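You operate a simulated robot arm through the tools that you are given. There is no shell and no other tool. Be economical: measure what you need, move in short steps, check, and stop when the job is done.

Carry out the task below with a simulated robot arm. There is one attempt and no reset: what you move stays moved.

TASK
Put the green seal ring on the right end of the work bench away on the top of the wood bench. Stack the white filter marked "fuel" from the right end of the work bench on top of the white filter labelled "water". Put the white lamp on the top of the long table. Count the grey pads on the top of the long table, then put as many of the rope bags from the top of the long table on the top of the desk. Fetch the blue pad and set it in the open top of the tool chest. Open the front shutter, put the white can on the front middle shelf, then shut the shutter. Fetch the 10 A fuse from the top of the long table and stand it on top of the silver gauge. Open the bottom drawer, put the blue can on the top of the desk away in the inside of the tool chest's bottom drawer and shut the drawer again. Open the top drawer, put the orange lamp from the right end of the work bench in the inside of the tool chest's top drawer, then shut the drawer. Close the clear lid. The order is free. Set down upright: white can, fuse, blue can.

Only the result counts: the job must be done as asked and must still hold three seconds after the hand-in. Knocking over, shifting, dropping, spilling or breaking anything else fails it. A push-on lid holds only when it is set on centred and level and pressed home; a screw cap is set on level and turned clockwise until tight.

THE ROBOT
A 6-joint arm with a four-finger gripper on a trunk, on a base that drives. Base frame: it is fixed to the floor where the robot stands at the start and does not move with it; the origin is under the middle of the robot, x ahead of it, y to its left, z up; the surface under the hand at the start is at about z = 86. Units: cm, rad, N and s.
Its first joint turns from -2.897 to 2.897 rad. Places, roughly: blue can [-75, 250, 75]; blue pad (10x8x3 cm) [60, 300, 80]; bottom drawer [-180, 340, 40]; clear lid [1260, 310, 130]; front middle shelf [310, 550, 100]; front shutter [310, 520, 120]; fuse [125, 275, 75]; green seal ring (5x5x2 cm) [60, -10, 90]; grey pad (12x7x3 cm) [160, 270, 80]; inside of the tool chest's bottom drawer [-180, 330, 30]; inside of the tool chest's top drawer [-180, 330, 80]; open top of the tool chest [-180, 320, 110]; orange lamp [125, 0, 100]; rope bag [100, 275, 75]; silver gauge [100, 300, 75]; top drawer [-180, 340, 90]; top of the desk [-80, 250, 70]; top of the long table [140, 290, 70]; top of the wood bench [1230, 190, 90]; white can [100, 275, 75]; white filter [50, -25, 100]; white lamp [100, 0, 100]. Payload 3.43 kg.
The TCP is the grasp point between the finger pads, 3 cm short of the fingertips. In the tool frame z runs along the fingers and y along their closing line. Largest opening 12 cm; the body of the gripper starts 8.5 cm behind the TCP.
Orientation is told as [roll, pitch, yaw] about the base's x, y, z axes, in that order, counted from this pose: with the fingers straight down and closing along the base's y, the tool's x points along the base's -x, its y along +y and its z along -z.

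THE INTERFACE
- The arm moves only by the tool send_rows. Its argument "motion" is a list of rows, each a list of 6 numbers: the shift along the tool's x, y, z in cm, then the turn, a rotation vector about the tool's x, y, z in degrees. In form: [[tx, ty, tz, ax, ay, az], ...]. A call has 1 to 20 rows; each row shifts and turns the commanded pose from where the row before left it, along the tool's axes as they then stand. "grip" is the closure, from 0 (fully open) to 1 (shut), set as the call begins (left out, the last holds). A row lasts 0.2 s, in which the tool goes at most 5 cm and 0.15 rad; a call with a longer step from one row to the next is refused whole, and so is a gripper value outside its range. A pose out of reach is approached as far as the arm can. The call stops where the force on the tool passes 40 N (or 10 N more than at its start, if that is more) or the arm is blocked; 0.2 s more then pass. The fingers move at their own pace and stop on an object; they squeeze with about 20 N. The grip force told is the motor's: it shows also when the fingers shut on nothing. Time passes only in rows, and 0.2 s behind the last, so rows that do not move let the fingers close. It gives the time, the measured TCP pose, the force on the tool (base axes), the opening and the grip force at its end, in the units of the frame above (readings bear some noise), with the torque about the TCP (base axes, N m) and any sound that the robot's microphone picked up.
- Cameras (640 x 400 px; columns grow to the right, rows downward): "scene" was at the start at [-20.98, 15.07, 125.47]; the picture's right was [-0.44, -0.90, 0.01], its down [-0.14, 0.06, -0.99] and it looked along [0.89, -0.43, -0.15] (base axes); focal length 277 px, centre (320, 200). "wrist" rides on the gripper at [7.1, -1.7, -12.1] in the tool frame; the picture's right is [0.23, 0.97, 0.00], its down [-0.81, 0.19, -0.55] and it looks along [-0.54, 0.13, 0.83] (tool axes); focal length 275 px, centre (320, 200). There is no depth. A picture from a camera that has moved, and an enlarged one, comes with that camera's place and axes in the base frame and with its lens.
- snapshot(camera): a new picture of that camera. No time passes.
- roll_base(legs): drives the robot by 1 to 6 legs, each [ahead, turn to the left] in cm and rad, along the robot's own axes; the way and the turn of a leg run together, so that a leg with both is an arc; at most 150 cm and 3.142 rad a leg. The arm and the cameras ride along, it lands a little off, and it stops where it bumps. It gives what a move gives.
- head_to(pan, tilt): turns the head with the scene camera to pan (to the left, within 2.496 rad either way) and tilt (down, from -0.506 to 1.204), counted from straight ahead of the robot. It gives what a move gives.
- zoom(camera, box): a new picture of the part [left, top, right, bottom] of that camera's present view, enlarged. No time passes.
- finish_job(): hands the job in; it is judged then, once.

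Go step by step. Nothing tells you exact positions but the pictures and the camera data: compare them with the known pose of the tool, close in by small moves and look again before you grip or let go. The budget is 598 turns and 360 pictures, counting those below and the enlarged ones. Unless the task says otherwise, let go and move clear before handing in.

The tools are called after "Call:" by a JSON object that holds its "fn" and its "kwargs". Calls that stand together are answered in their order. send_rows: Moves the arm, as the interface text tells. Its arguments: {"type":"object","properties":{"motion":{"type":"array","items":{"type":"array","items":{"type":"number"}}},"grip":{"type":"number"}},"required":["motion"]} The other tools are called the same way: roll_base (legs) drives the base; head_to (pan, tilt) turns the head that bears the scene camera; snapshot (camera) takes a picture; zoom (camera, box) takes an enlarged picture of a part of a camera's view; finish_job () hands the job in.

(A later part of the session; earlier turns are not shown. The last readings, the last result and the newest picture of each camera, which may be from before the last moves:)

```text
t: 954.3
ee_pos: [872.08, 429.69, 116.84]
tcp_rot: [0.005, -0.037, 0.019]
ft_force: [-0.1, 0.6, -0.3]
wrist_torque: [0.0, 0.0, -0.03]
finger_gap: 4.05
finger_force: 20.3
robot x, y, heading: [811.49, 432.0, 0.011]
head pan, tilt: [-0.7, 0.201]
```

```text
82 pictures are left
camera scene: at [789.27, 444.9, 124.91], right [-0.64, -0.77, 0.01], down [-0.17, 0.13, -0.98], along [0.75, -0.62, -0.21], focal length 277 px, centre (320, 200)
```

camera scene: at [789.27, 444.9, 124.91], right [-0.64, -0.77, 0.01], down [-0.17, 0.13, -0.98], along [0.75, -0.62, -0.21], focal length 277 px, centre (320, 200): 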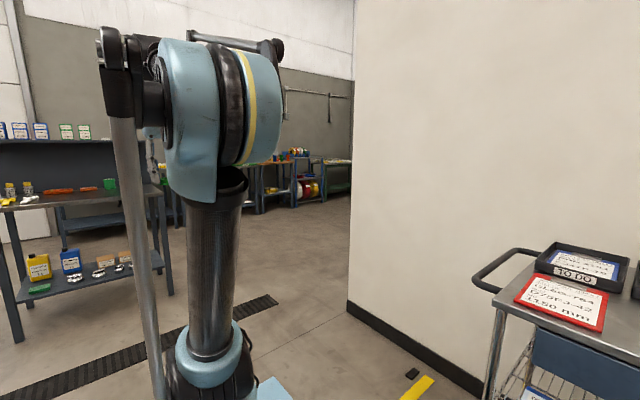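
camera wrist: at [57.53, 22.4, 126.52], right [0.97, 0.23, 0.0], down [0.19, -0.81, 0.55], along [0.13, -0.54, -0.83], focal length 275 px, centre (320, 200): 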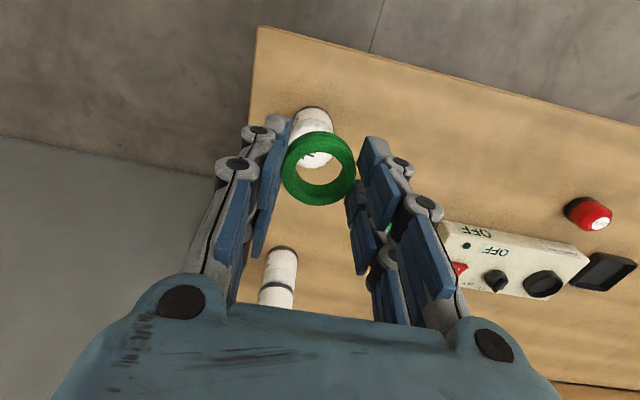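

Call:
{"fn": "roll_base", "kwargs": {"legs": [[0, -0.53], [100, 0], [95, 0]]}}

Call:
{"fn": "head_to", "kwargs": {"pan": 0.25, "tilt": 0.2}}

Call:
{"fn": "snapshot", "kwargs": {"camera": "scene"}}

Call:
{"fn": "head_to", "kwargs": {"pan": -0.5, "tilt": 0.2}}

Call:
{"fn": "snapshot", "kwargs": {"camera": "scene"}}

```text
t: 965.9
ee_pos: [1031.71, 300.77, 116.75]
tcp_rot: [0.005, -0.038, -0.52]
ft_force: [0.9, 0.7, -0.3]
wrist_torque: [-0.04, 0.0, -0.03]
finger_gap: 4.03
finger_force: 19.5
robot x, y, heading: [980.86, 334.3, -0.532]
head pan, tilt: [-0.7, 0.201]
```

```text
t: 967.1
ee_pos: [1030.44, 301.53, 117.5]
tcp_rot: [0.004, -0.05, -0.52]
ft_force: [0.2, -0.6, -0.1]
wrist_torque: [0.0, -0.02, -0.01]
finger_gap: 4.03
finger_force: 19.6
robot x, y, heading: [980.59, 334.07, -0.531]
head pan, tilt: [0.25, 0.201]
```

```text
81 pictures are left
camera scene: at [974.34, 362.67, 124.88], right [-0.28, -0.96, 0.0], down [-0.2, 0.06, -0.98], along [0.94, -0.27, -0.21], focal length 277 px, centre (320, 200)
```

scene: 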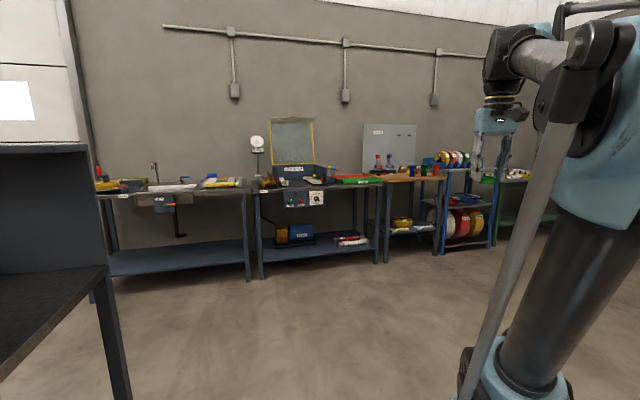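

```text
t: 968.2
ee_pos: [1030.49, 301.48, 117.51]
tcp_rot: [0.006, -0.05, -0.52]
ft_force: [1.0, -0.1, 0.8]
wrist_torque: [0.02, 0.0, 0.01]
finger_gap: 4.03
finger_force: 19.7
robot x, y, heading: [981.32, 333.95, -0.529]
head pan, tilt: [-0.499, 0.201]
```

```text
80 pictures are left
camera scene: at [970.2, 357.27, 124.89], right [-0.86, -0.52, 0.01], down [-0.11, 0.18, -0.98], along [0.5, -0.84, -0.21], focal length 277 px, centre (320, 200)
```

scene: 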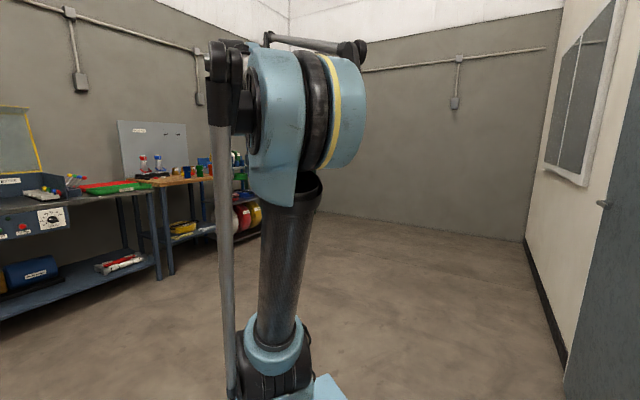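

The wood-topped bench (y≈155–223) and the clear yellow-framed lid on the tester next to it are visible. Drive to the wood bench.

Call:
{"fn": "roll_base", "kwargs": {"legs": [[0, -0.157], [110, 0], [100, 0], [0, 0.688]]}}

Call:
{"fn": "head_to", "kwargs": {"pan": 0.3, "tilt": 0.35}}

Call:
{"fn": "snapshot", "kwargs": {"camera": "scene"}}

Call:
{"fn": "snapshot", "kwargs": {"camera": "wrist"}}

```text
t: 981.5
ee_pos: [1201.5, 197.65, 117.43]
tcp_rot: [0.006, -0.049, 0.007]
ft_force: [0.1, 0.3, 0.0]
wrist_torque: [0.01, 0.02, -0.04]
finger_gap: 4.06
finger_force: 20.0
robot x, y, heading: [1142.68, 200.68, -0.004]
head pan, tilt: [-0.499, 0.201]
```

```text
t: 982.6
ee_pos: [1199.99, 197.7, 118.0]
tcp_rot: [0.006, -0.063, 0.005]
ft_force: [-0.1, 0.0, -0.3]
wrist_torque: [0.01, 0.01, 0.01]
finger_gap: 4.03
finger_force: 20.2
robot x, y, heading: [1142.43, 200.73, -0.008]
head pan, tilt: [0.3, 0.351]
```

```text
79 pictures are left
camera scene: at [1122.04, 222.4, 123.48], right [0.29, -0.96, 0.0], down [-0.34, -0.1, -0.93], along [0.89, 0.28, -0.36], focal length 277 px, centre (320, 200)
```

scene: 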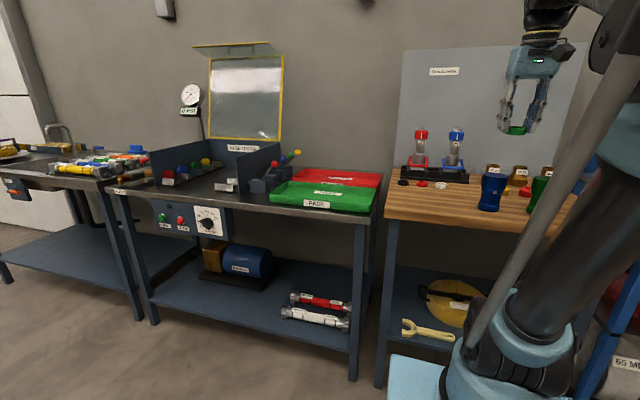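

```text
78 pictures are left
camera wrist: at [1192.14, 195.96, 129.67], right [-0.24, 0.97, -0.01], down [0.77, 0.2, 0.6], along [0.59, 0.14, -0.8], focal length 275 px, centre (320, 200)
```

wrist: 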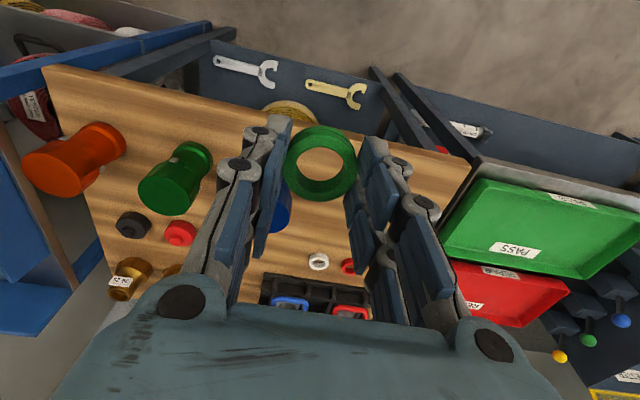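

Free wood surface at about (1217, 212). Level the tool and move over it.

Call:
{"fn": "send_rows", "kwargs": {"motion": [[-3.4, 2.96, 0, 0, 3.6, 0], [-3.4, 2.96, 0, 0, 0, 0], [-3.4, 2.96, 0, 0, 0, 0], [-3.4, 2.96, 0, 0, 0, 0], [-3.4, 2.96, 0, 0, 0, 0], [0, 0, 4, 0, 0, 0], [0, 0, 4, 0, 0, 0], [0, 0, 0, 0, 0, 0]]}}

Call:
{"fn": "snapshot", "kwargs": {"camera": "wrist"}}

Call:
{"fn": "snapshot", "kwargs": {"camera": "scene"}}

```text
t: 984.4
ee_pos: [1216.99, 212.74, 110.42]
tcp_rot: [0.005, 0.002, 0.007]
ft_force: [0.0, -0.5, -0.6]
wrist_torque: [-0.02, -0.02, 0.0]
finger_gap: 4.04
finger_force: 19.9
robot x, y, heading: [1142.47, 200.55, -0.004]
head pan, tilt: [0.3, 0.351]
```

```text
77 pictures are left
camera wrist: at [1209.74, 210.93, 122.43], right [-0.24, 0.97, 0.0], down [0.81, 0.2, 0.55], along [0.54, 0.14, -0.83], focal length 275 px, centre (320, 200)
```

wrist: 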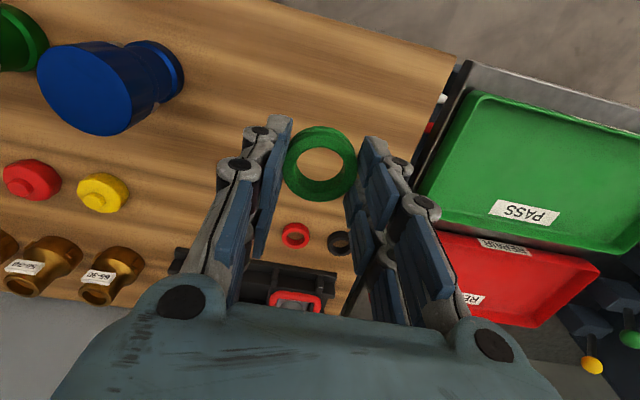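

```text
76 pictures are left
camera scene: at [1122.06, 222.42, 123.49], right [0.29, -0.96, 0.0], down [-0.34, -0.1, -0.93], along [0.89, 0.28, -0.36], focal length 277 px, centre (320, 200)
```

scene: 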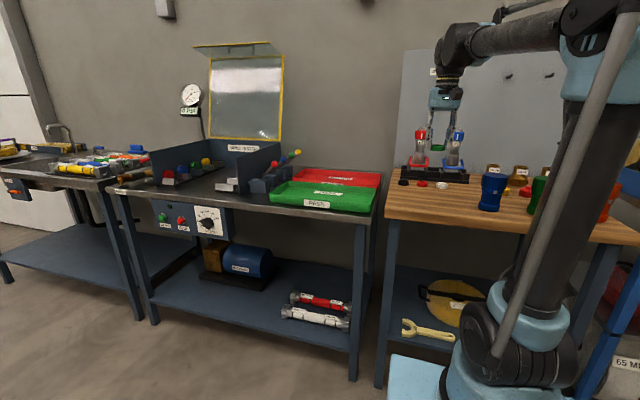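

Call:
{"fn": "send_rows", "kwargs": {"motion": [[0, 0, 4, 0, 0, 0], [0, 0, 4, 0, 0, 0], [0, 0, 4, 0, 0, 0], [0, 0, 2, 0, 0, 0], [0, 0, 0, 0, 0, 0]]}}

Call:
{"fn": "snapshot", "kwargs": {"camera": "wrist"}}

```text
t: 985.6
ee_pos: [1216.86, 212.86, 96.44]
tcp_rot: [0.005, 0.002, 0.01]
ft_force: [-0.1, -0.3, 0.2]
wrist_torque: [0.03, 0.01, 0.01]
finger_gap: 4.04
finger_force: 19.9
robot x, y, heading: [1142.59, 200.19, -0.007]
head pan, tilt: [0.3, 0.351]
```

```text
75 pictures are left
camera wrist: at [1209.74, 210.98, 108.45], right [-0.24, 0.97, 0.0], down [0.81, 0.2, 0.55], along [0.54, 0.14, -0.83], focal length 275 px, centre (320, 200)
```

wrist: 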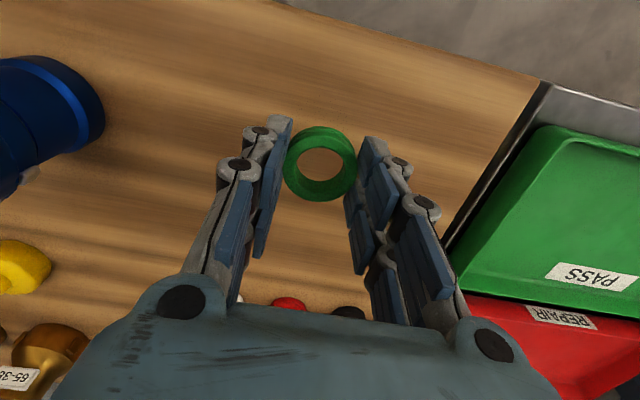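

Call:
{"fn": "send_rows", "kwargs": {"motion": [[0, 0, 1, 0, 0, 0], [0, 0, 1, 0, 0, 0], [0, 0, 1, 0, 0, 0], [0, 0, 0.7, 0, 0, 0], [0, 0, 0, 0, 0, 0]]}}

Call:
{"fn": "send_rows", "kwargs": {"motion": [[0, 0, 0.5, 0, 0, 0], [0, 0, 0.5, 0, 0, 0], [0, 0, 0, 0, 0, 0]]}}

Call:
{"fn": "snapshot", "kwargs": {"camera": "wrist"}}

```text
t: 986.8
ee_pos: [1216.94, 212.74, 92.61]
tcp_rot: [0.006, 0.003, 0.009]
ft_force: [0.3, 0.1, -0.7]
wrist_torque: [0.02, 0.03, 0.02]
finger_gap: 4.02
finger_force: 20.2
robot x, y, heading: [1142.42, 200.91, -0.001]
head pan, tilt: [0.3, 0.351]
```

```text
t: 987.6
ee_pos: [1216.99, 212.76, 91.68]
tcp_rot: [0.005, 0.002, 0.008]
ft_force: [-0.6, -0.6, -0.2]
wrist_torque: [-0.01, -0.04, -0.03]
finger_gap: 4.0
finger_force: 20.0
robot x, y, heading: [1142.69, 200.42, -0.001]
head pan, tilt: [0.3, 0.351]
```

```text
74 pictures are left
camera wrist: at [1209.76, 210.97, 103.7], right [-0.24, 0.97, 0.0], down [0.81, 0.2, 0.55], along [0.54, 0.14, -0.83], focal length 275 px, centre (320, 200)
```

wrist: 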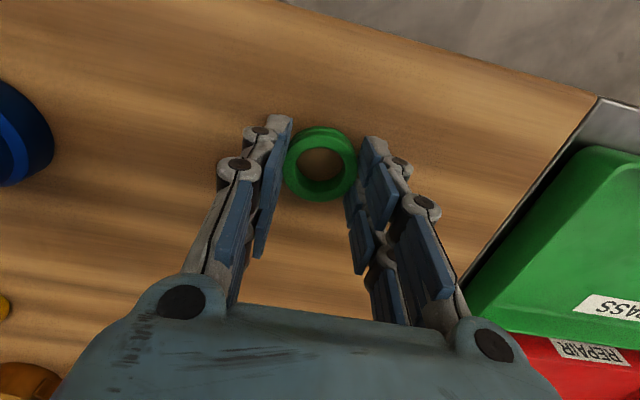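

Call:
{"fn": "send_rows", "kwargs": {"motion": [[0, 0, 0.5, 0, 0, 0], [0, 0, 0.5, 0, 0, 0], [0, 0, 0, 0, 0, 0]]}}

Call:
{"fn": "send_rows", "kwargs": {"motion": [[0, 0, 0.4, 0, 0, 0], [0, 0, 0.4, 0, 0, 0], [0, 0, 0, 0, 0, 0]]}}

```text
t: 988.2
ee_pos: [1215.98, 212.83, 91.66]
tcp_rot: [0.004, -0.011, 0.008]
ft_force: [2.6, 0.9, -2.1]
wrist_torque: [-0.03, 0.22, 0.03]
finger_gap: 4.05
finger_force: 20.1
robot x, y, heading: [1142.65, 200.39, -0.003]
head pan, tilt: [0.3, 0.351]
stopped in row 3: the force on the tool passed its limit at 48 N (the readings are from after the stop); the commanded pose is now the measured one
```

```text
t: 989.0
ee_pos: [1215.89, 212.89, 90.99]
tcp_rot: [0.004, -0.013, 0.009]
ft_force: [0.0, -0.5, 8.3]
wrist_torque: [-0.06, 0.18, 0.0]
finger_gap: 4.0
finger_force: 19.9
robot x, y, heading: [1142.45, 200.14, -0.001]
head pan, tilt: [0.3, 0.351]
```

Contact. Release the ring and rise.

Call:
{"fn": "send_rows", "kwargs": {"motion": [[0, 0, 0, 0, 0, 0], [0, 0, 0, 0, 0, 0]], "grip": 0.5}}

Call:
{"fn": "send_rows", "kwargs": {"motion": [[0, 0, -3, 0, 0, 0], [0, 0, -4, 0, 0, 0], [0, 0, -5, 0, 0, 0], [0, 0, -5, 0, 0, 0], [0, 0, -5, 0, 0, 0], [0, 0, -5, 0, 0, 0], [0, 0, 0, 0, 0, 0]]}}

Call:
{"fn": "snapshot", "kwargs": {"camera": "wrist"}}

Call:
{"fn": "zoom", "kwargs": {"camera": "scene", "box": [100, 30, 320, 240]}}

```text
t: 989.6
ee_pos: [1215.98, 212.92, 90.96]
tcp_rot: [0.003, -0.013, 0.009]
ft_force: [0.1, 0.2, 0.2]
wrist_torque: [-0.02, -0.01, 0.02]
finger_gap: 5.99
finger_force: 0.1
robot x, y, heading: [1141.98, 200.55, -0.004]
head pan, tilt: [0.3, 0.351]
```

```text
t: 991.2
ee_pos: [1215.67, 212.8, 118.16]
tcp_rot: [0.001, -0.01, 0.009]
ft_force: [0.5, -0.2, -0.8]
wrist_torque: [-0.04, 0.0, -0.01]
finger_gap: 6.0
finger_force: 0.0
robot x, y, heading: [1142.51, 200.75, 0.001]
head pan, tilt: [0.3, 0.351]
```

```text
73 pictures are left
camera wrist: at [1208.28, 210.97, 130.02], right [-0.24, 0.97, 0.0], down [0.8, 0.2, 0.56], along [0.55, 0.14, -0.83], focal length 275 px, centre (320, 200)
```

wrist: 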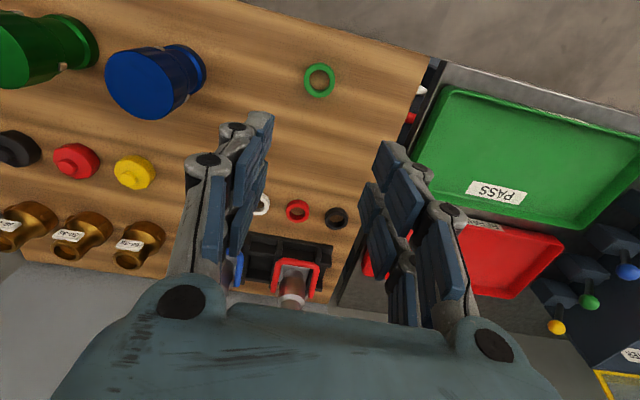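

```text
1.90 times, centred on (210, 135) of scene
camera zoom: at [1122.05, 222.41, 123.49], right [0.29, -0.96, 0.0], down [-0.34, -0.1, -0.93], along [0.89, 0.28, -0.36], focal length 527 px, centre (530, 324)
```

zoom: 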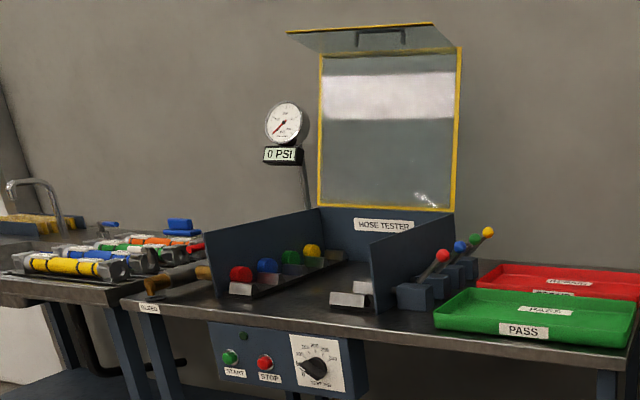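

Ring placed. Next the hinged clear lid (hinge at x≈1262, z≈99; it leans back, with a front flap carrying a handle). Move the base in front of it.

Call:
{"fn": "send_rows", "kwargs": {"motion": [[4, 0, 0, 0, 0.7, 0], [4, 0, 0, 0, 0, 0], [4, 0, 0, 0, 0, 0], [4, 0, 0, 0, 0, 0], [0, 0, 0, 0, 0, 0]]}}

Call:
{"fn": "roll_base", "kwargs": {"legs": [[-12, 0], [0, 1.57], [111, 0], [0, -1.57]]}}

Call:
{"fn": "head_to", "kwargs": {"pan": 0.0, "tilt": 0.0}}

Call:
{"fn": "snapshot", "kwargs": {"camera": "scene"}}

```text
t: 992.5
ee_pos: [1199.69, 212.46, 118.08]
tcp_rot: [0.002, 0.0, 0.007]
ft_force: [0.1, -0.5, -1.2]
wrist_torque: [0.01, 0.0, 0.0]
finger_gap: 6.02
finger_force: 0.0
robot x, y, heading: [1142.74, 200.79, -0.005]
head pan, tilt: [0.3, 0.351]
```

```text
t: 1007.8
ee_pos: [1185.61, 324.67, 118.04]
tcp_rot: [0.003, 0.0, 0.025]
ft_force: [0.0, -0.3, 0.4]
wrist_torque: [-0.02, 0.01, -0.02]
finger_gap: 6.01
finger_force: 0.0
robot x, y, heading: [1128.55, 313.25, 0.019]
head pan, tilt: [0.3, 0.351]
```

```text
t: 1008.6
ee_pos: [1184.2, 324.7, 118.77]
tcp_rot: [0.003, -0.012, 0.026]
ft_force: [0.5, 0.4, -1.0]
wrist_torque: [0.03, 0.02, 0.02]
finger_gap: 6.0
finger_force: 0.0
robot x, y, heading: [1128.97, 313.08, 0.014]
head pan, tilt: [0.0, 0.0]
```

```text
71 pictures are left
camera scene: at [1108.05, 331.61, 126.72], right [0.02, -1.0, 0.0], down [-0.01, 0.0, -1.0], along [1.0, 0.02, -0.01], focal length 277 px, centre (320, 200)
```

scene: 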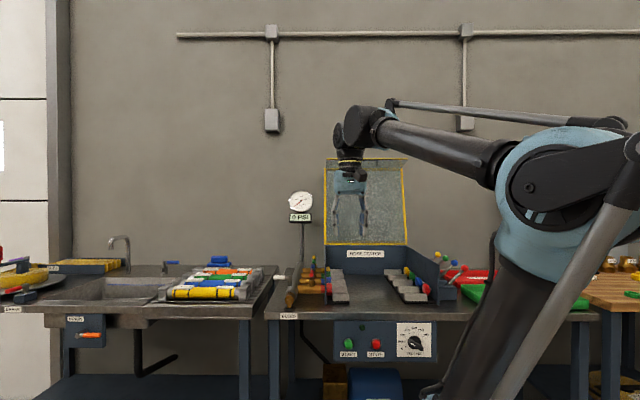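

Call:
{"fn": "send_rows", "kwargs": {"motion": [[-4, -2.4, -1, 0, 0.7, 0], [-4, -2.4, -1, 0, 0, 0], [-4, -2.4, -1, 0, 0, 0], [-4, -2.4, -1, 0, 0, 0], [-4, -2.4, -1, 0, 0, 0], [-4, -2.4, -1, 0, 0, 0], [0, 0, 0, 0, 0, 8.2], [0, 0, 0, 0, 0, 8.2], [0, 0, 0, 0, 0, 8.2], [0, 0, 0, 0, 0, 8.2], [0, 0, 0, 0, 0, 8.2], [0, 0, 0, 0, 0, 8.2], [0, 0, 0, 0, 0, 8.2], [0, 0, 0, 0, 0, 8.2], [0, 0, 0, 0, 0, 8.2], [0, 0, 0, 0, 0, 8.2], [0, 0, 0, 0, 0, 8.2], [0, 0, 0, 0, 0, 0]]}}

Call:
{"fn": "send_rows", "kwargs": {"motion": [[0, 0, 0, -7.9, 0, 0], [0, 0, 0, -7.9, 0, 0], [0, 0, 0, -7.9, 0, 0], [0, 0, 0, -7.9, 0, 0], [0, 0, 0, -7.9, 0, 0], [0, 0, 0, -7.9, 0, 0], [0, 0, 0, -7.9, 0, 0], [0, 0, 0, -7.9, 0, 0], [0, 0, 0, -7.9, 0, 0], [0, 0, 0, -7.9, 0, 0], [0, 0, 0, -7.9, 0, 0], [0, 0, 0, 0, 0, 0]]}}

Call:
{"fn": "snapshot", "kwargs": {"camera": "wrist"}}

Call:
{"fn": "snapshot", "kwargs": {"camera": "scene"}}

```text
t: 1012.4
ee_pos: [1208.63, 310.8, 124.68]
tcp_rot: [-0.001, 0.005, -1.552]
ft_force: [-0.2, 0.3, 0.1]
wrist_torque: [0.02, 0.01, 0.01]
finger_gap: 6.0
finger_force: 0.1
robot x, y, heading: [1128.54, 313.08, 0.015]
head pan, tilt: [0.0, 0.0]
```

```text
t: 1015.0
ee_pos: [1208.5, 311.11, 124.79]
tcp_rot: [1.516, 0.003, -1.551]
ft_force: [0.8, 0.1, 0.5]
wrist_torque: [0.0, -0.02, -0.02]
finger_gap: 6.0
finger_force: 0.1
robot x, y, heading: [1128.47, 313.17, 0.015]
head pan, tilt: [0.0, 0.0]
```

```text
70 pictures are left
camera wrist: at [1196.18, 318.03, 123.67], right [0.05, 0.23, 0.97], down [-0.53, -0.82, 0.22], along [0.85, -0.52, 0.08], focal length 275 px, centre (320, 200)
```

wrist: 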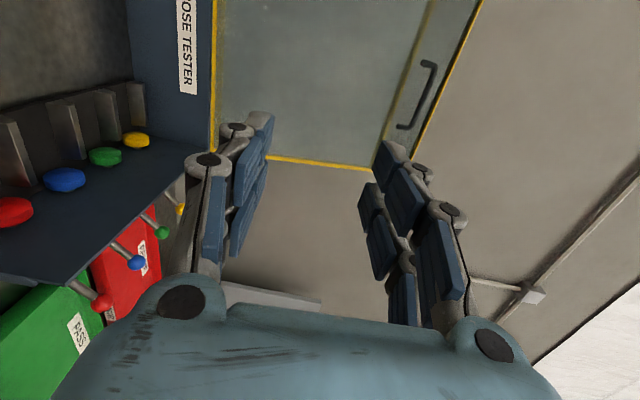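

```text
69 pictures are left
camera scene: at [1108.04, 331.61, 126.73], right [0.02, -1.0, 0.0], down [-0.01, 0.0, -1.0], along [1.0, 0.02, -0.01], focal length 277 px, centre (320, 200)
```

scene: 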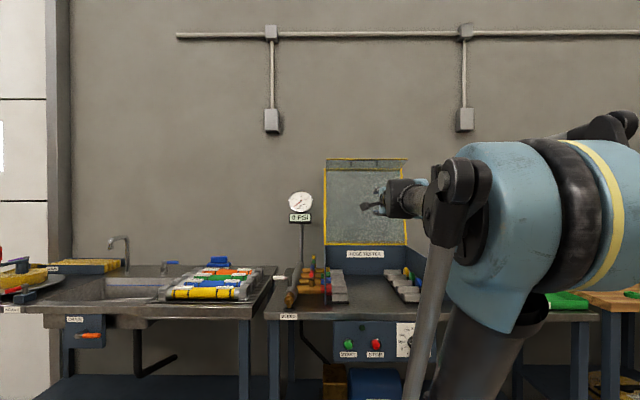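

The neatest way to close the lid is to grip its right side edge with the tool pointing +y and roll it closed. Reposition the base to about (1174, 262).

Call:
{"fn": "roll_base", "kwargs": {"legs": [[0, -0.88], [69, 0], [0, 0.865]]}}

Call:
{"fn": "snapshot", "kwargs": {"camera": "wrist"}}

Call:
{"fn": "head_to", "kwargs": {"pan": 0.4, "tilt": 0.15}}

Call:
{"fn": "snapshot", "kwargs": {"camera": "scene"}}

```text
t: 1021.1
ee_pos: [1215.65, 206.73, 126.82]
tcp_rot: [1.536, 0.008, -2.431]
ft_force: [-0.6, 1.5, 0.5]
wrist_torque: [0.11, 0.02, 0.04]
finger_gap: 6.0
finger_force: 0.1
robot x, y, heading: [1167.46, 266.13, -0.836]
head pan, tilt: [0.0, 0.0]
stopped in leg 2: the robot was blocked; the commanded pose is now the measured one
```

```text
68 pictures are left
camera wrist: at [1213.03, 220.59, 125.41], right [0.19, 0.12, 0.97], down [-0.97, -0.12, 0.21], along [0.14, -0.99, 0.09], focal length 275 px, centre (320, 200)
```

wrist: 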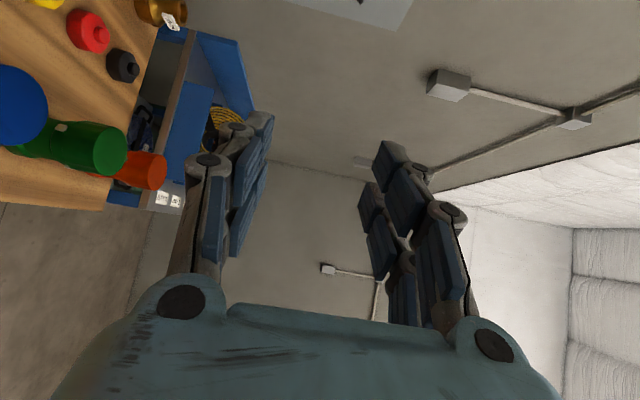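

```text
t: 1021.9
ee_pos: [1215.83, 206.56, 126.58]
tcp_rot: [1.533, 0.005, -2.433]
ft_force: [-0.1, 0.7, 0.2]
wrist_torque: [0.01, -0.04, 0.01]
finger_gap: 6.0
finger_force: 0.2
robot x, y, heading: [1167.23, 265.82, -0.837]
head pan, tilt: [0.4, 0.15]
```

```text
67 pictures are left
camera scene: at [1170.13, 296.66, 125.36], right [-0.43, -0.9, -0.01], down [-0.14, 0.07, -0.99], along [0.89, -0.42, -0.16], focal length 277 px, centre (320, 200)
```

scene: 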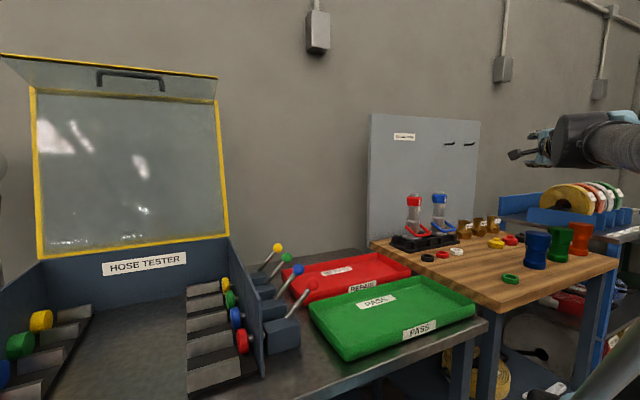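

The base touched the bench edge and stopped; nothing moved. Back off, turn to face the benches.

Call:
{"fn": "roll_base", "kwargs": {"legs": [[-10, 0], [0, 0.836]]}}

Call:
{"fn": "send_rows", "kwargs": {"motion": [[0, 0, 0, 0, 8.2, 0], [0, 0, 0, 0, 8.2, 0], [0, 0, 0, 0, 8.2, 0], [0, 0, 0, 0, 8.2, 0], [0, 0, 0, 0, 8.2, 0], [0, 0, 0, 0, 8.2, 0], [0, 0, 0, 0, 0, 0]]}}

Call:
{"fn": "snapshot", "kwargs": {"camera": "wrist"}}

Call:
{"fn": "snapshot", "kwargs": {"camera": "scene"}}

```text
t: 1025.5
ee_pos: [1237.48, 269.54, 126.54]
tcp_rot: [1.533, 0.007, -1.598]
ft_force: [-0.5, 0.2, -0.9]
wrist_torque: [0.0, 0.0, -0.01]
finger_gap: 5.98
finger_force: 0.1
robot x, y, heading: [1160.79, 273.22, -0.01]
head pan, tilt: [0.4, 0.15]
```

```text
t: 1027.1
ee_pos: [1235.72, 269.68, 127.45]
tcp_rot: [1.558, 0.021, -0.737]
ft_force: [0.1, 0.2, -0.4]
wrist_torque: [0.01, 0.02, 0.01]
finger_gap: 5.97
finger_force: 0.0
robot x, y, heading: [1160.2, 273.09, -0.006]
head pan, tilt: [0.4, 0.15]
```

```text
66 pictures are left
camera wrist: at [1222.33, 265.47, 125.99], right [-0.15, 0.15, 0.98], down [0.23, -0.96, 0.18], along [0.96, 0.25, 0.1], focal length 275 px, centre (320, 200)
```

wrist: 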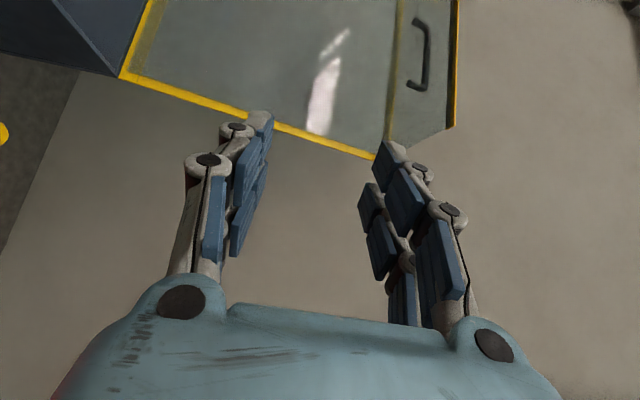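

```text
65 pictures are left
camera scene: at [1139.87, 295.73, 125.36], right [0.39, -0.92, -0.01], down [-0.15, -0.06, -0.99], along [0.91, 0.38, -0.16], focal length 277 px, centre (320, 200)
```

scene: 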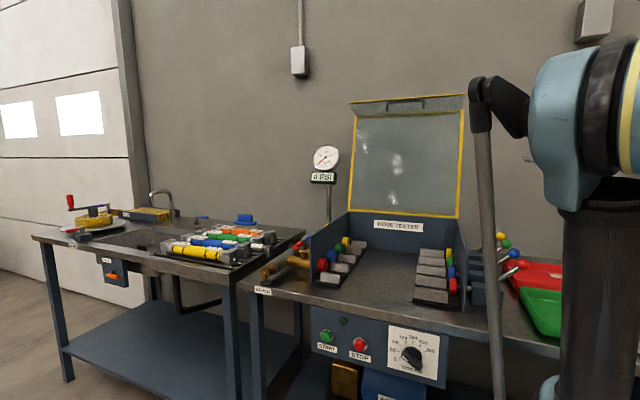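

Call:
{"fn": "send_rows", "kwargs": {"motion": [[0, 0, 0, 0, 8.2, 0], [0, 0, 0, 0, 8.2, 0], [0, 0, 0, 0, 8.2, 0], [0, 0, 0, 0, 8.2, 0], [0, 0, 0, 0, 8.2, 0], [0, 0, 0, 0, 0, 8.3], [0, 0, 0, 0, 0, 8.3], [0, 0, 0, 0, 0, 8.3], [0, 0, 0, 0, 0, 8.3], [0, 0, 0, 0, 0, 8.3], [0, 0, 0, 0, 0, 8.3], [0, 0, 0, 0, 0, 8.3], [0, 0, 0, 0, 0, 8.3], [0, 0, 0, 0, 0, 8.3], [0, 0, 0, 0, 0, 8.3], [0, 0, 0, 0, 0, 8.3], [0, 0, 0, 0, 0, 8.3], [0, 0, 0, 0, 0, 0]]}}

Call:
{"fn": "snapshot", "kwargs": {"camera": "wrist"}}

Call:
{"fn": "snapshot", "kwargs": {"camera": "scene"}}

```text
t: 1030.9
ee_pos: [1236.87, 271.34, 127.44]
tcp_rot: [-1.602, 1.377, 3.081]
ft_force: [0.8, 0.6, 0.0]
wrist_torque: [-0.02, 0.0, -0.01]
finger_gap: 6.0
finger_force: 0.0
out of reach, approached as far as the arm can: row 5
robot x, y, heading: [1160.46, 272.99, -0.006]
head pan, tilt: [0.4, 0.15]
```

```text
64 pictures are left
camera wrist: at [1236.05, 259.3, 134.63], right [1.0, -0.03, 0.04], down [0.02, -0.55, -0.84], along [0.05, 0.84, -0.55], focal length 275 px, centre (320, 200)
```

wrist: 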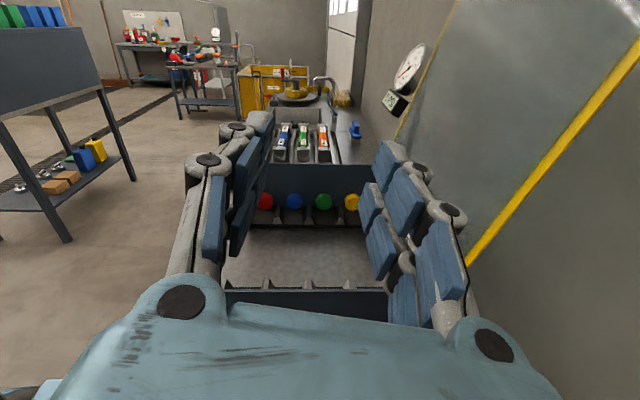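

```text
63 pictures are left
camera scene: at [1139.88, 295.74, 125.36], right [0.39, -0.92, -0.01], down [-0.15, -0.06, -0.99], along [0.91, 0.38, -0.16], focal length 277 px, centre (320, 200)
```

scene: 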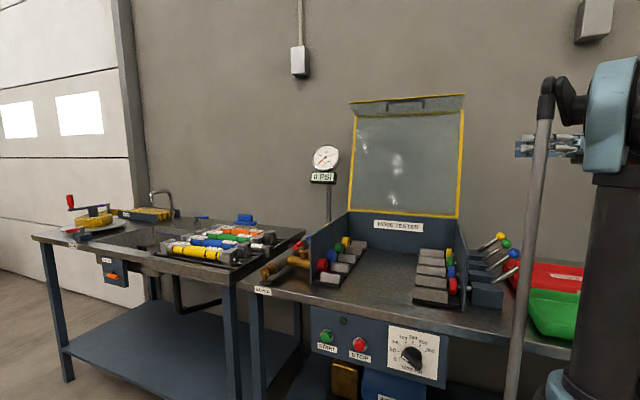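

Tool points along +y with the lid edge ahead on the right. Move over in x so the fingers straddle the edge line, then look.

Call:
{"fn": "send_rows", "kwargs": {"motion": [[-0.4, 4.5, 0, 0, 0, 0], [-0.4, 4.5, 0, 0, 0, 0], [-0.4, 4.5, 0, 0, 0, 0], [-0.4, 4.5, 0, 0, 0, 0], [-0.4, 4.5, 0, 0, 0, 0], [-0.4, 4.5, 0, 0, 0, 0], [0, 0, 0, 0, 0, 0]]}}

Call:
{"fn": "snapshot", "kwargs": {"camera": "wrist"}}

```text
t: 1032.5
ee_pos: [1262.73, 270.74, 119.81]
tcp_rot: [-1.599, 1.379, 3.087]
ft_force: [-0.1, -0.6, -0.7]
wrist_torque: [-0.03, 0.0, -0.01]
finger_gap: 5.98
finger_force: 0.0
robot x, y, heading: [1160.71, 273.09, -0.01]
head pan, tilt: [0.4, 0.15]
```

```text
62 pictures are left
camera wrist: at [1262.09, 258.58, 127.02], right [1.0, -0.02, 0.04], down [0.02, -0.55, -0.84], along [0.04, 0.84, -0.55], focal length 275 px, centre (320, 200)
```

wrist: 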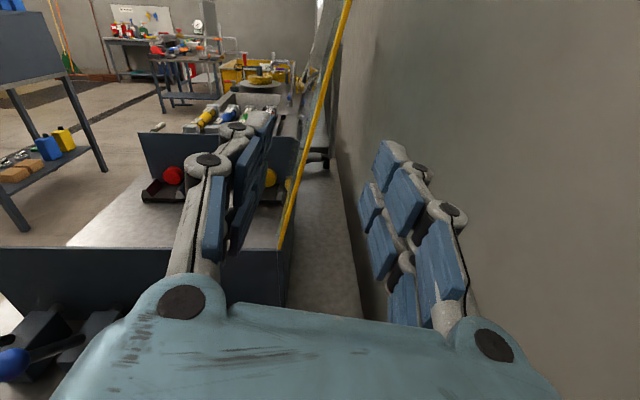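

Call:
{"fn": "send_rows", "kwargs": {"motion": [[0, -0.4, 4, 0, 0, 0], [0, 0, 4, 0, 0, 0], [0, 0, 3, 0, 0, 0], [0, 0, 0, 0, 0, 0]]}}

Call:
{"fn": "snapshot", "kwargs": {"camera": "wrist"}}

Call:
{"fn": "zoom", "kwargs": {"camera": "scene", "box": [340, 80, 560, 240]}}

```text
t: 1033.5
ee_pos: [1262.55, 281.56, 120.04]
tcp_rot: [-1.6, 1.378, 3.088]
ft_force: [0.7, -0.4, 0.2]
wrist_torque: [0.0, -0.01, 0.03]
finger_gap: 6.02
finger_force: 0.0
robot x, y, heading: [1160.7, 273.02, -0.006]
head pan, tilt: [0.4, 0.15]
```

```text
61 pictures are left
camera wrist: at [1261.89, 269.53, 127.29], right [1.0, -0.02, 0.04], down [0.02, -0.55, -0.84], along [0.04, 0.84, -0.55], focal length 275 px, centre (320, 200)
```

wrist: 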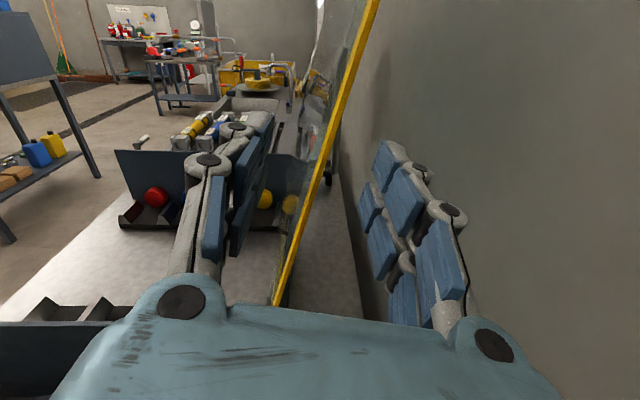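

```text
2.50 times, centred on (450, 160) of scene
camera zoom: at [1139.89, 295.74, 125.36], right [0.39, -0.92, -0.01], down [-0.15, -0.06, -0.99], along [0.91, 0.38, -0.16], focal length 692 px, centre (-5, 300)
```

zoom: 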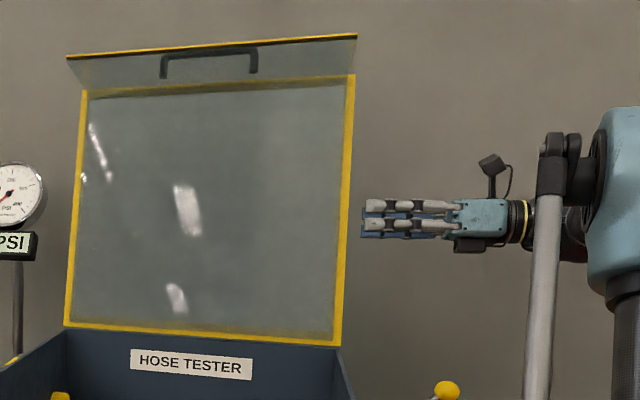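

Call:
{"fn": "send_rows", "kwargs": {"motion": [[0, 0, 2.5, 0, 0, 0], [0, 0, 2, 0, 0, 0], [0, 0, 0, 0, 0, 0]]}}

Call:
{"fn": "send_rows", "kwargs": {"motion": [[0, 0, 0, 0, 0, 0], [0, 0, 0, 0, 0, 0], [0, 0, 0, 0, 0, 0]], "grip": 1}}

Call:
{"fn": "snapshot", "kwargs": {"camera": "wrist"}}

```text
t: 1034.3
ee_pos: [1262.72, 286.23, 120.06]
tcp_rot: [-1.601, 1.379, 3.087]
ft_force: [0.3, 0.3, 0.2]
wrist_torque: [-0.01, 0.0, 0.03]
finger_gap: 6.01
finger_force: 0.2
robot x, y, heading: [1160.47, 273.28, -0.01]
head pan, tilt: [0.4, 0.15]
```

```text
t: 1035.1
ee_pos: [1262.54, 286.13, 120.27]
tcp_rot: [-1.597, 1.378, 3.093]
ft_force: [-22.2, 1.9, -6.2]
wrist_torque: [-0.11, 1.97, 0.73]
finger_gap: 0.7
finger_force: 41.2
robot x, y, heading: [1160.43, 273.09, -0.009]
head pan, tilt: [0.4, 0.15]
```

```text
59 pictures are left
camera wrist: at [1261.94, 274.09, 127.34], right [1.0, -0.02, 0.04], down [0.02, -0.55, -0.84], along [0.04, 0.84, -0.55], focal length 275 px, centre (320, 200)
```

wrist: 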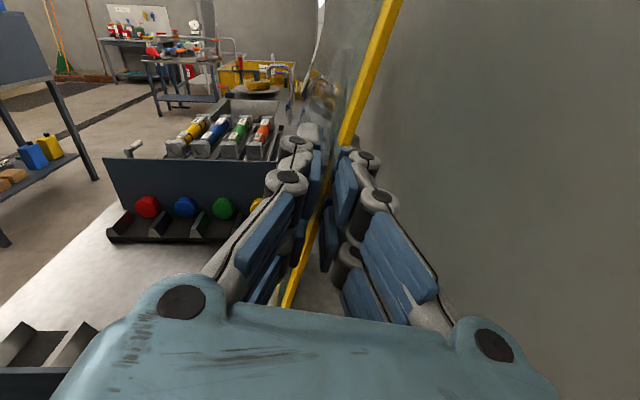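

Lid edge gripped. Swing it forward on its arc about the hinge, rolling the tool along.

Call:
{"fn": "send_rows", "kwargs": {"motion": [[0, -1.91, 0, 0, 0, -5], [0, -1.91, 0, 0, 0, -5], [0, -1.91, 0, 0, 0, -5], [0, -1.91, 0, 0, 0, -5], [0, 0, 0, 0, 0, 0]]}}

Call:
{"fn": "snapshot", "kwargs": {"camera": "scene"}}

```text
t: 1036.3
ee_pos: [1255.17, 286.18, 120.49]
tcp_rot: [1.607, 1.413, 0.01]
ft_force: [-10.5, -28.4, -22.6]
wrist_torque: [-0.77, 2.11, 0.45]
finger_gap: 0.62
finger_force: 40.1
robot x, y, heading: [1160.33, 272.9, -0.007]
head pan, tilt: [0.4, 0.15]
```

```text
58 pictures are left
camera scene: at [1139.94, 295.63, 125.4], right [0.38, -0.92, -0.01], down [-0.15, -0.06, -0.99], along [0.91, 0.38, -0.16], focal length 277 px, centre (320, 200)
```

scene: 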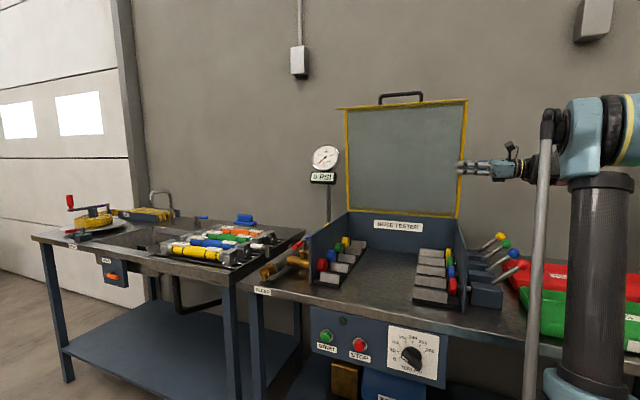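

Call:
{"fn": "send_rows", "kwargs": {"motion": [[-0.3, -1.8, 0.2, 0, 0, -5], [-0.1, -1.85, 0, 0, 0, -5], [-0.1, -1.85, 0, 0, 0, -5], [-0.1, -1.85, 0, 0, 0, -5], [0, 0, 0, 0, 0, 0]]}}

```text
t: 1037.5
ee_pos: [1248.19, 286.65, 117.91]
tcp_rot: [1.586, 1.063, -0.007]
ft_force: [-16.3, -26.1, 15.1]
wrist_torque: [0.51, 0.35, 0.77]
finger_gap: 0.6
finger_force: 39.1
robot x, y, heading: [1160.63, 273.16, -0.004]
head pan, tilt: [0.4, 0.15]
```

Call:
{"fn": "send_rows", "kwargs": {"motion": [[0.3, -1.9, -0.2, 0, 0, -5], [0, -1.91, 0, 0, 0, -5], [0, -1.91, 0, 0, 0, -5], [0, -1.91, 0, 0, 0, -5], [0, 0, 0, 0, 0, 0]]}}

Call:
{"fn": "snapshot", "kwargs": {"camera": "scene"}}

Call:
{"fn": "snapshot", "kwargs": {"camera": "wrist"}}

```text
t: 1038.7
ee_pos: [1242.25, 286.76, 113.47]
tcp_rot: [1.578, 0.717, -0.019]
ft_force: [25.9, -7.5, -18.8]
wrist_torque: [-0.78, -1.93, -0.7]
finger_gap: 0.59
finger_force: 40.1
robot x, y, heading: [1160.36, 273.25, -0.003]
head pan, tilt: [0.4, 0.15]
```

```text
57 pictures are left
camera scene: at [1140.06, 295.72, 125.4], right [0.38, -0.92, -0.01], down [-0.15, -0.06, -0.99], along [0.91, 0.38, -0.16], focal length 277 px, centre (320, 200)
```

scene: 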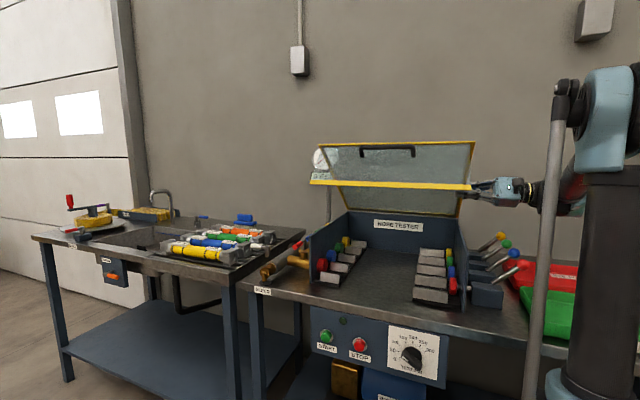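

```text
56 pictures are left
camera wrist: at [1235.33, 274.82, 116.78], right [0.47, -0.02, 0.89], down [0.72, -0.57, -0.39], along [0.51, 0.82, -0.25], focal length 275 px, centre (320, 200)
```

wrist: 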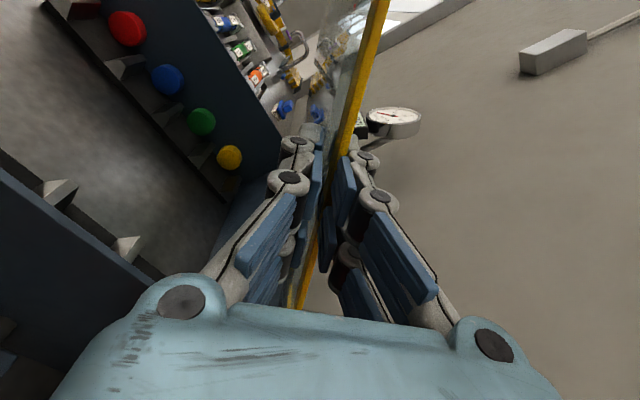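

Call:
{"fn": "send_rows", "kwargs": {"motion": [[-0.4, -1.91, 0, 0, 0, -5], [0, -1.91, 0, 0, 0, -5], [0, -1.91, 0, 0, 0, -5], [0, -1.91, 0, 0, 0, -5], [0, 0, 0, 0, 0, 0]]}}

Call:
{"fn": "snapshot", "kwargs": {"camera": "scene"}}

Call:
{"fn": "snapshot", "kwargs": {"camera": "wrist"}}

```text
t: 1039.9
ee_pos: [1238.33, 286.9, 106.93]
tcp_rot: [1.577, 0.368, -0.023]
ft_force: [31.5, -7.5, -9.6]
wrist_torque: [-0.43, -1.99, -0.93]
finger_gap: 0.69
finger_force: 40.8
robot x, y, heading: [1160.88, 272.8, -0.007]
head pan, tilt: [0.4, 0.15]
```

```text
55 pictures are left
camera scene: at [1140.04, 295.71, 125.4], right [0.39, -0.92, -0.01], down [-0.15, -0.06, -0.99], along [0.91, 0.38, -0.16], focal length 277 px, centre (320, 200)
```

scene: 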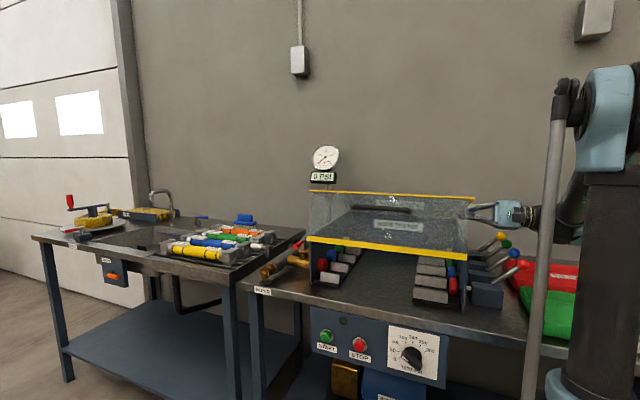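

```text
54 pictures are left
camera wrist: at [1230.67, 274.98, 107.79], right [0.13, -0.01, 0.99], down [0.81, -0.57, -0.12], along [0.57, 0.82, -0.07], focal length 275 px, centre (320, 200)
```

wrist: 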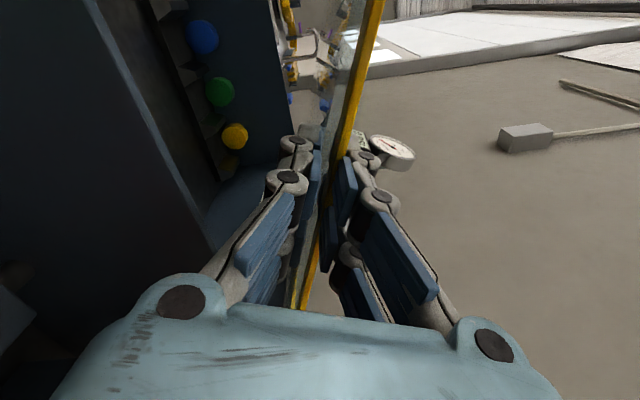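

Call:
{"fn": "send_rows", "kwargs": {"motion": [[-0.35, -1.3, 0, 0, 0, -3.5], [0, -1.3, 0, 0, 0, -3.5], [0, 0, 0, 0, 0, 0]]}}

Call:
{"fn": "zoom", "kwargs": {"camera": "scene", "box": [290, 140, 560, 320]}}

```text
t: 1040.7
ee_pos: [1237.65, 286.8, 104.44]
tcp_rot: [1.579, 0.245, -0.023]
ft_force: [20.5, -7.3, -3.5]
wrist_torque: [-0.09, -1.97, 0.4]
finger_gap: 0.71
finger_force: 41.2
robot x, y, heading: [1160.65, 272.98, -0.004]
head pan, tilt: [0.4, 0.15]
```

```text
2.22 times, centred on (425, 230) of scene
camera zoom: at [1139.97, 295.7, 125.39], right [0.39, -0.92, -0.01], down [-0.15, -0.06, -0.99], along [0.91, 0.38, -0.16], focal length 615 px, centre (87, 133)
```

zoom: 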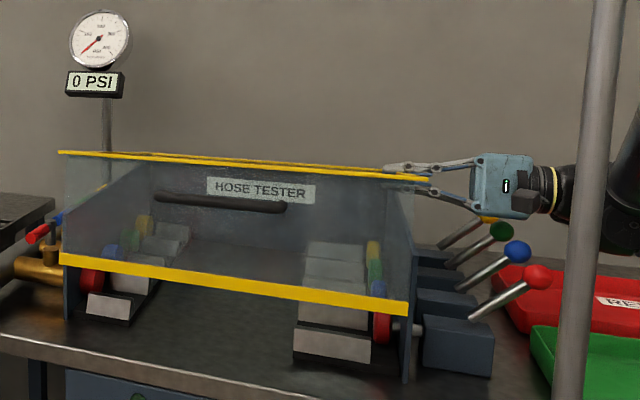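

Lid is about 13° from closed. Open and withdraw sideways so it settles.

Call:
{"fn": "send_rows", "kwargs": {"motion": [[0, 0, 0, 0, 0, 0], [0, 0, 0, 0, 0, 0]], "grip": 0.75}}

Call:
{"fn": "send_rows", "kwargs": {"motion": [[0, 0, -1.5, 0, 0, 0], [0, 0, -1.5, 0, 0, 0], [0, 0, -2, 0, 0, 0], [0, 0, -3, 0, 0, 0], [0, 0, 0, 0, 0, 0]]}}

Call:
{"fn": "zoom", "kwargs": {"camera": "scene", "box": [290, 140, 560, 320]}}

```text
t: 1041.3
ee_pos: [1237.5, 286.97, 104.44]
tcp_rot: [1.574, 0.246, -0.021]
ft_force: [-4.9, 1.1, -10.4]
wrist_torque: [-0.28, -0.22, 0.14]
finger_gap: 3.65
finger_force: 5.7
robot x, y, heading: [1160.65, 273.29, -0.0]
head pan, tilt: [0.4, 0.15]
```

```text
t: 1042.5
ee_pos: [1237.58, 278.93, 104.19]
tcp_rot: [1.577, 0.245, -0.022]
ft_force: [0.3, -0.1, 0.2]
wrist_torque: [0.03, 0.04, -0.01]
finger_gap: 3.0
finger_force: 0.1
robot x, y, heading: [1160.33, 273.3, -0.001]
head pan, tilt: [0.4, 0.15]
```

```text
2.22 times, centred on (425, 230) of scene
camera zoom: at [1139.88, 295.72, 125.36], right [0.39, -0.92, -0.01], down [-0.15, -0.06, -0.99], along [0.91, 0.38, -0.16], focal length 615 px, centre (87, 133)
```

zoom: 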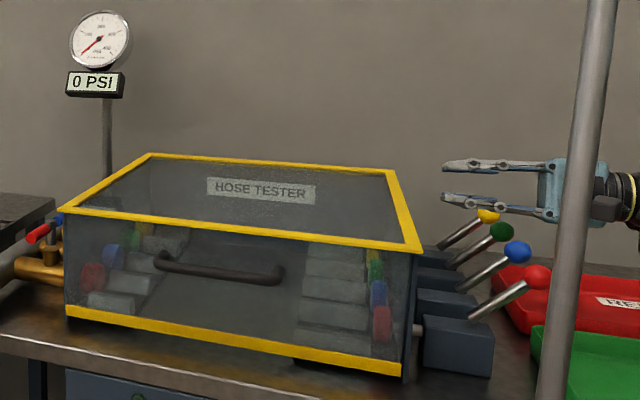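

Call:
{"fn": "send_rows", "kwargs": {"motion": [[2, 0, -3, 0, 0, 0], [4, 0, 0, 0, 0, 0], [4, 0, 0, 0, 0, 0], [4, 0, 0, 0, 0, 0], [0, 0, 0, 0, 0, 0]]}}

Call:
{"fn": "zoom", "kwargs": {"camera": "scene", "box": [430, 200, 510, 320]}}

Call:
{"fn": "zoom", "kwargs": {"camera": "scene", "box": [305, 200, 405, 310]}}

```text
t: 1043.7
ee_pos: [1224.57, 277.67, 107.66]
tcp_rot: [1.578, 0.245, -0.029]
ft_force: [1.1, 0.2, -1.0]
wrist_torque: [0.0, 0.02, 0.01]
finger_gap: 2.99
finger_force: 0.1
out of reach, approached as far as the arm can: row 4
robot x, y, heading: [1160.31, 272.79, -0.006]
head pan, tilt: [0.4, 0.15]
```

```text
3.33 times, centred on (470, 260) of scene
camera zoom: at [1139.88, 295.73, 125.36], right [0.39, -0.92, -0.01], down [-0.15, -0.06, -0.99], along [0.91, 0.38, -0.16], focal length 922 px, centre (-180, 0)
```

zoom: 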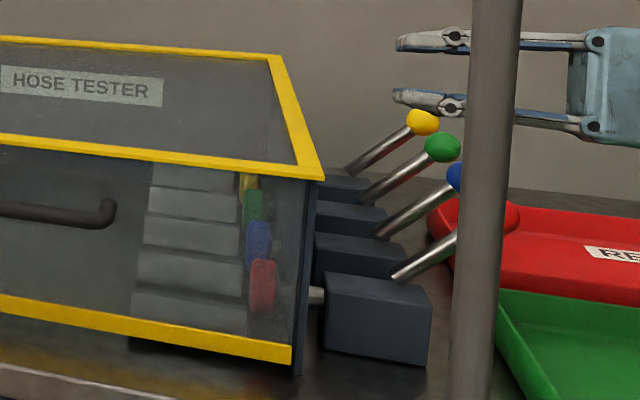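

```text
3.64 times, centred on (355, 255) of scene
camera zoom: at [1139.88, 295.73, 125.36], right [0.39, -0.92, -0.01], down [-0.15, -0.06, -0.99], along [0.91, 0.38, -0.16], focal length 1006 px, centre (193, 0)
```

zoom: 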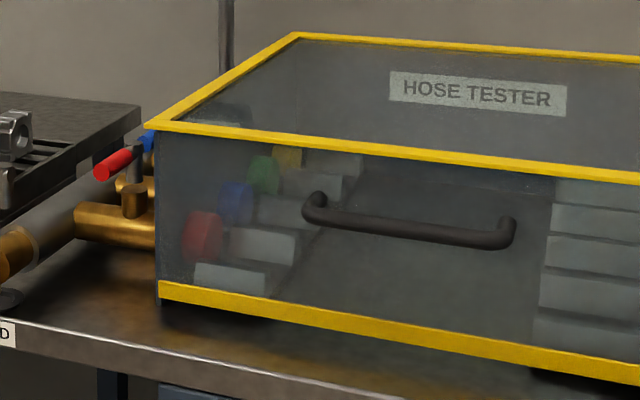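

The lid is closed. Move the arm clear and hand in.

Call:
{"fn": "send_rows", "kwargs": {"motion": [[0, 4, 0, 0, 0, 0], [0, 4, 0, 0, 0, 0], [0, 4, 0, 0, 0, 0], [0, 0, 0, 0, 0, 0]]}}

Call:
{"fn": "roll_base", "kwargs": {"legs": [[-40, 0]]}}

Call:
{"fn": "head_to", "kwargs": {"pan": 0.1, "tilt": 0.2}}

Call:
{"fn": "snapshot", "kwargs": {"camera": "scene"}}

```text
t: 1044.7
ee_pos: [1227.32, 277.47, 119.38]
tcp_rot: [1.576, 0.243, -0.021]
ft_force: [-1.0, -0.1, -0.5]
wrist_torque: [0.01, 0.01, 0.04]
finger_gap: 3.0
finger_force: 0.1
robot x, y, heading: [1160.64, 272.97, -0.004]
head pan, tilt: [0.4, 0.15]
```

```text
t: 1047.2
ee_pos: [1187.39, 277.71, 119.36]
tcp_rot: [1.578, 0.245, -0.02]
ft_force: [0.0, 0.3, 0.5]
wrist_torque: [-0.03, 0.0, 0.0]
finger_gap: 3.0
finger_force: 0.0
robot x, y, heading: [1120.27, 273.04, -0.001]
head pan, tilt: [0.4, 0.15]
```

```text
t: 1048.0
ee_pos: [1186.0, 277.91, 120.23]
tcp_rot: [1.578, 0.231, -0.02]
ft_force: [-0.2, 0.5, -0.4]
wrist_torque: [0.01, 0.01, -0.01]
finger_gap: 2.99
finger_force: 0.2
robot x, y, heading: [1120.59, 273.08, -0.004]
head pan, tilt: [0.099, 0.201]
```

```text
49 pictures are left
camera scene: at [1100.62, 293.17, 124.88], right [0.1, -1.0, 0.0], down [-0.21, -0.02, -0.98], along [0.97, 0.1, -0.21], focal length 277 px, centre (320, 200)
```

scene: 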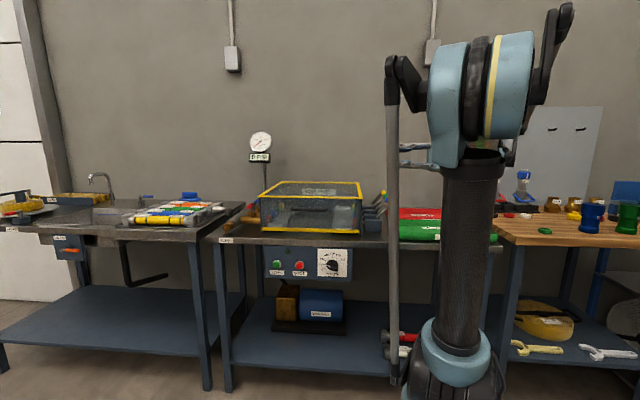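

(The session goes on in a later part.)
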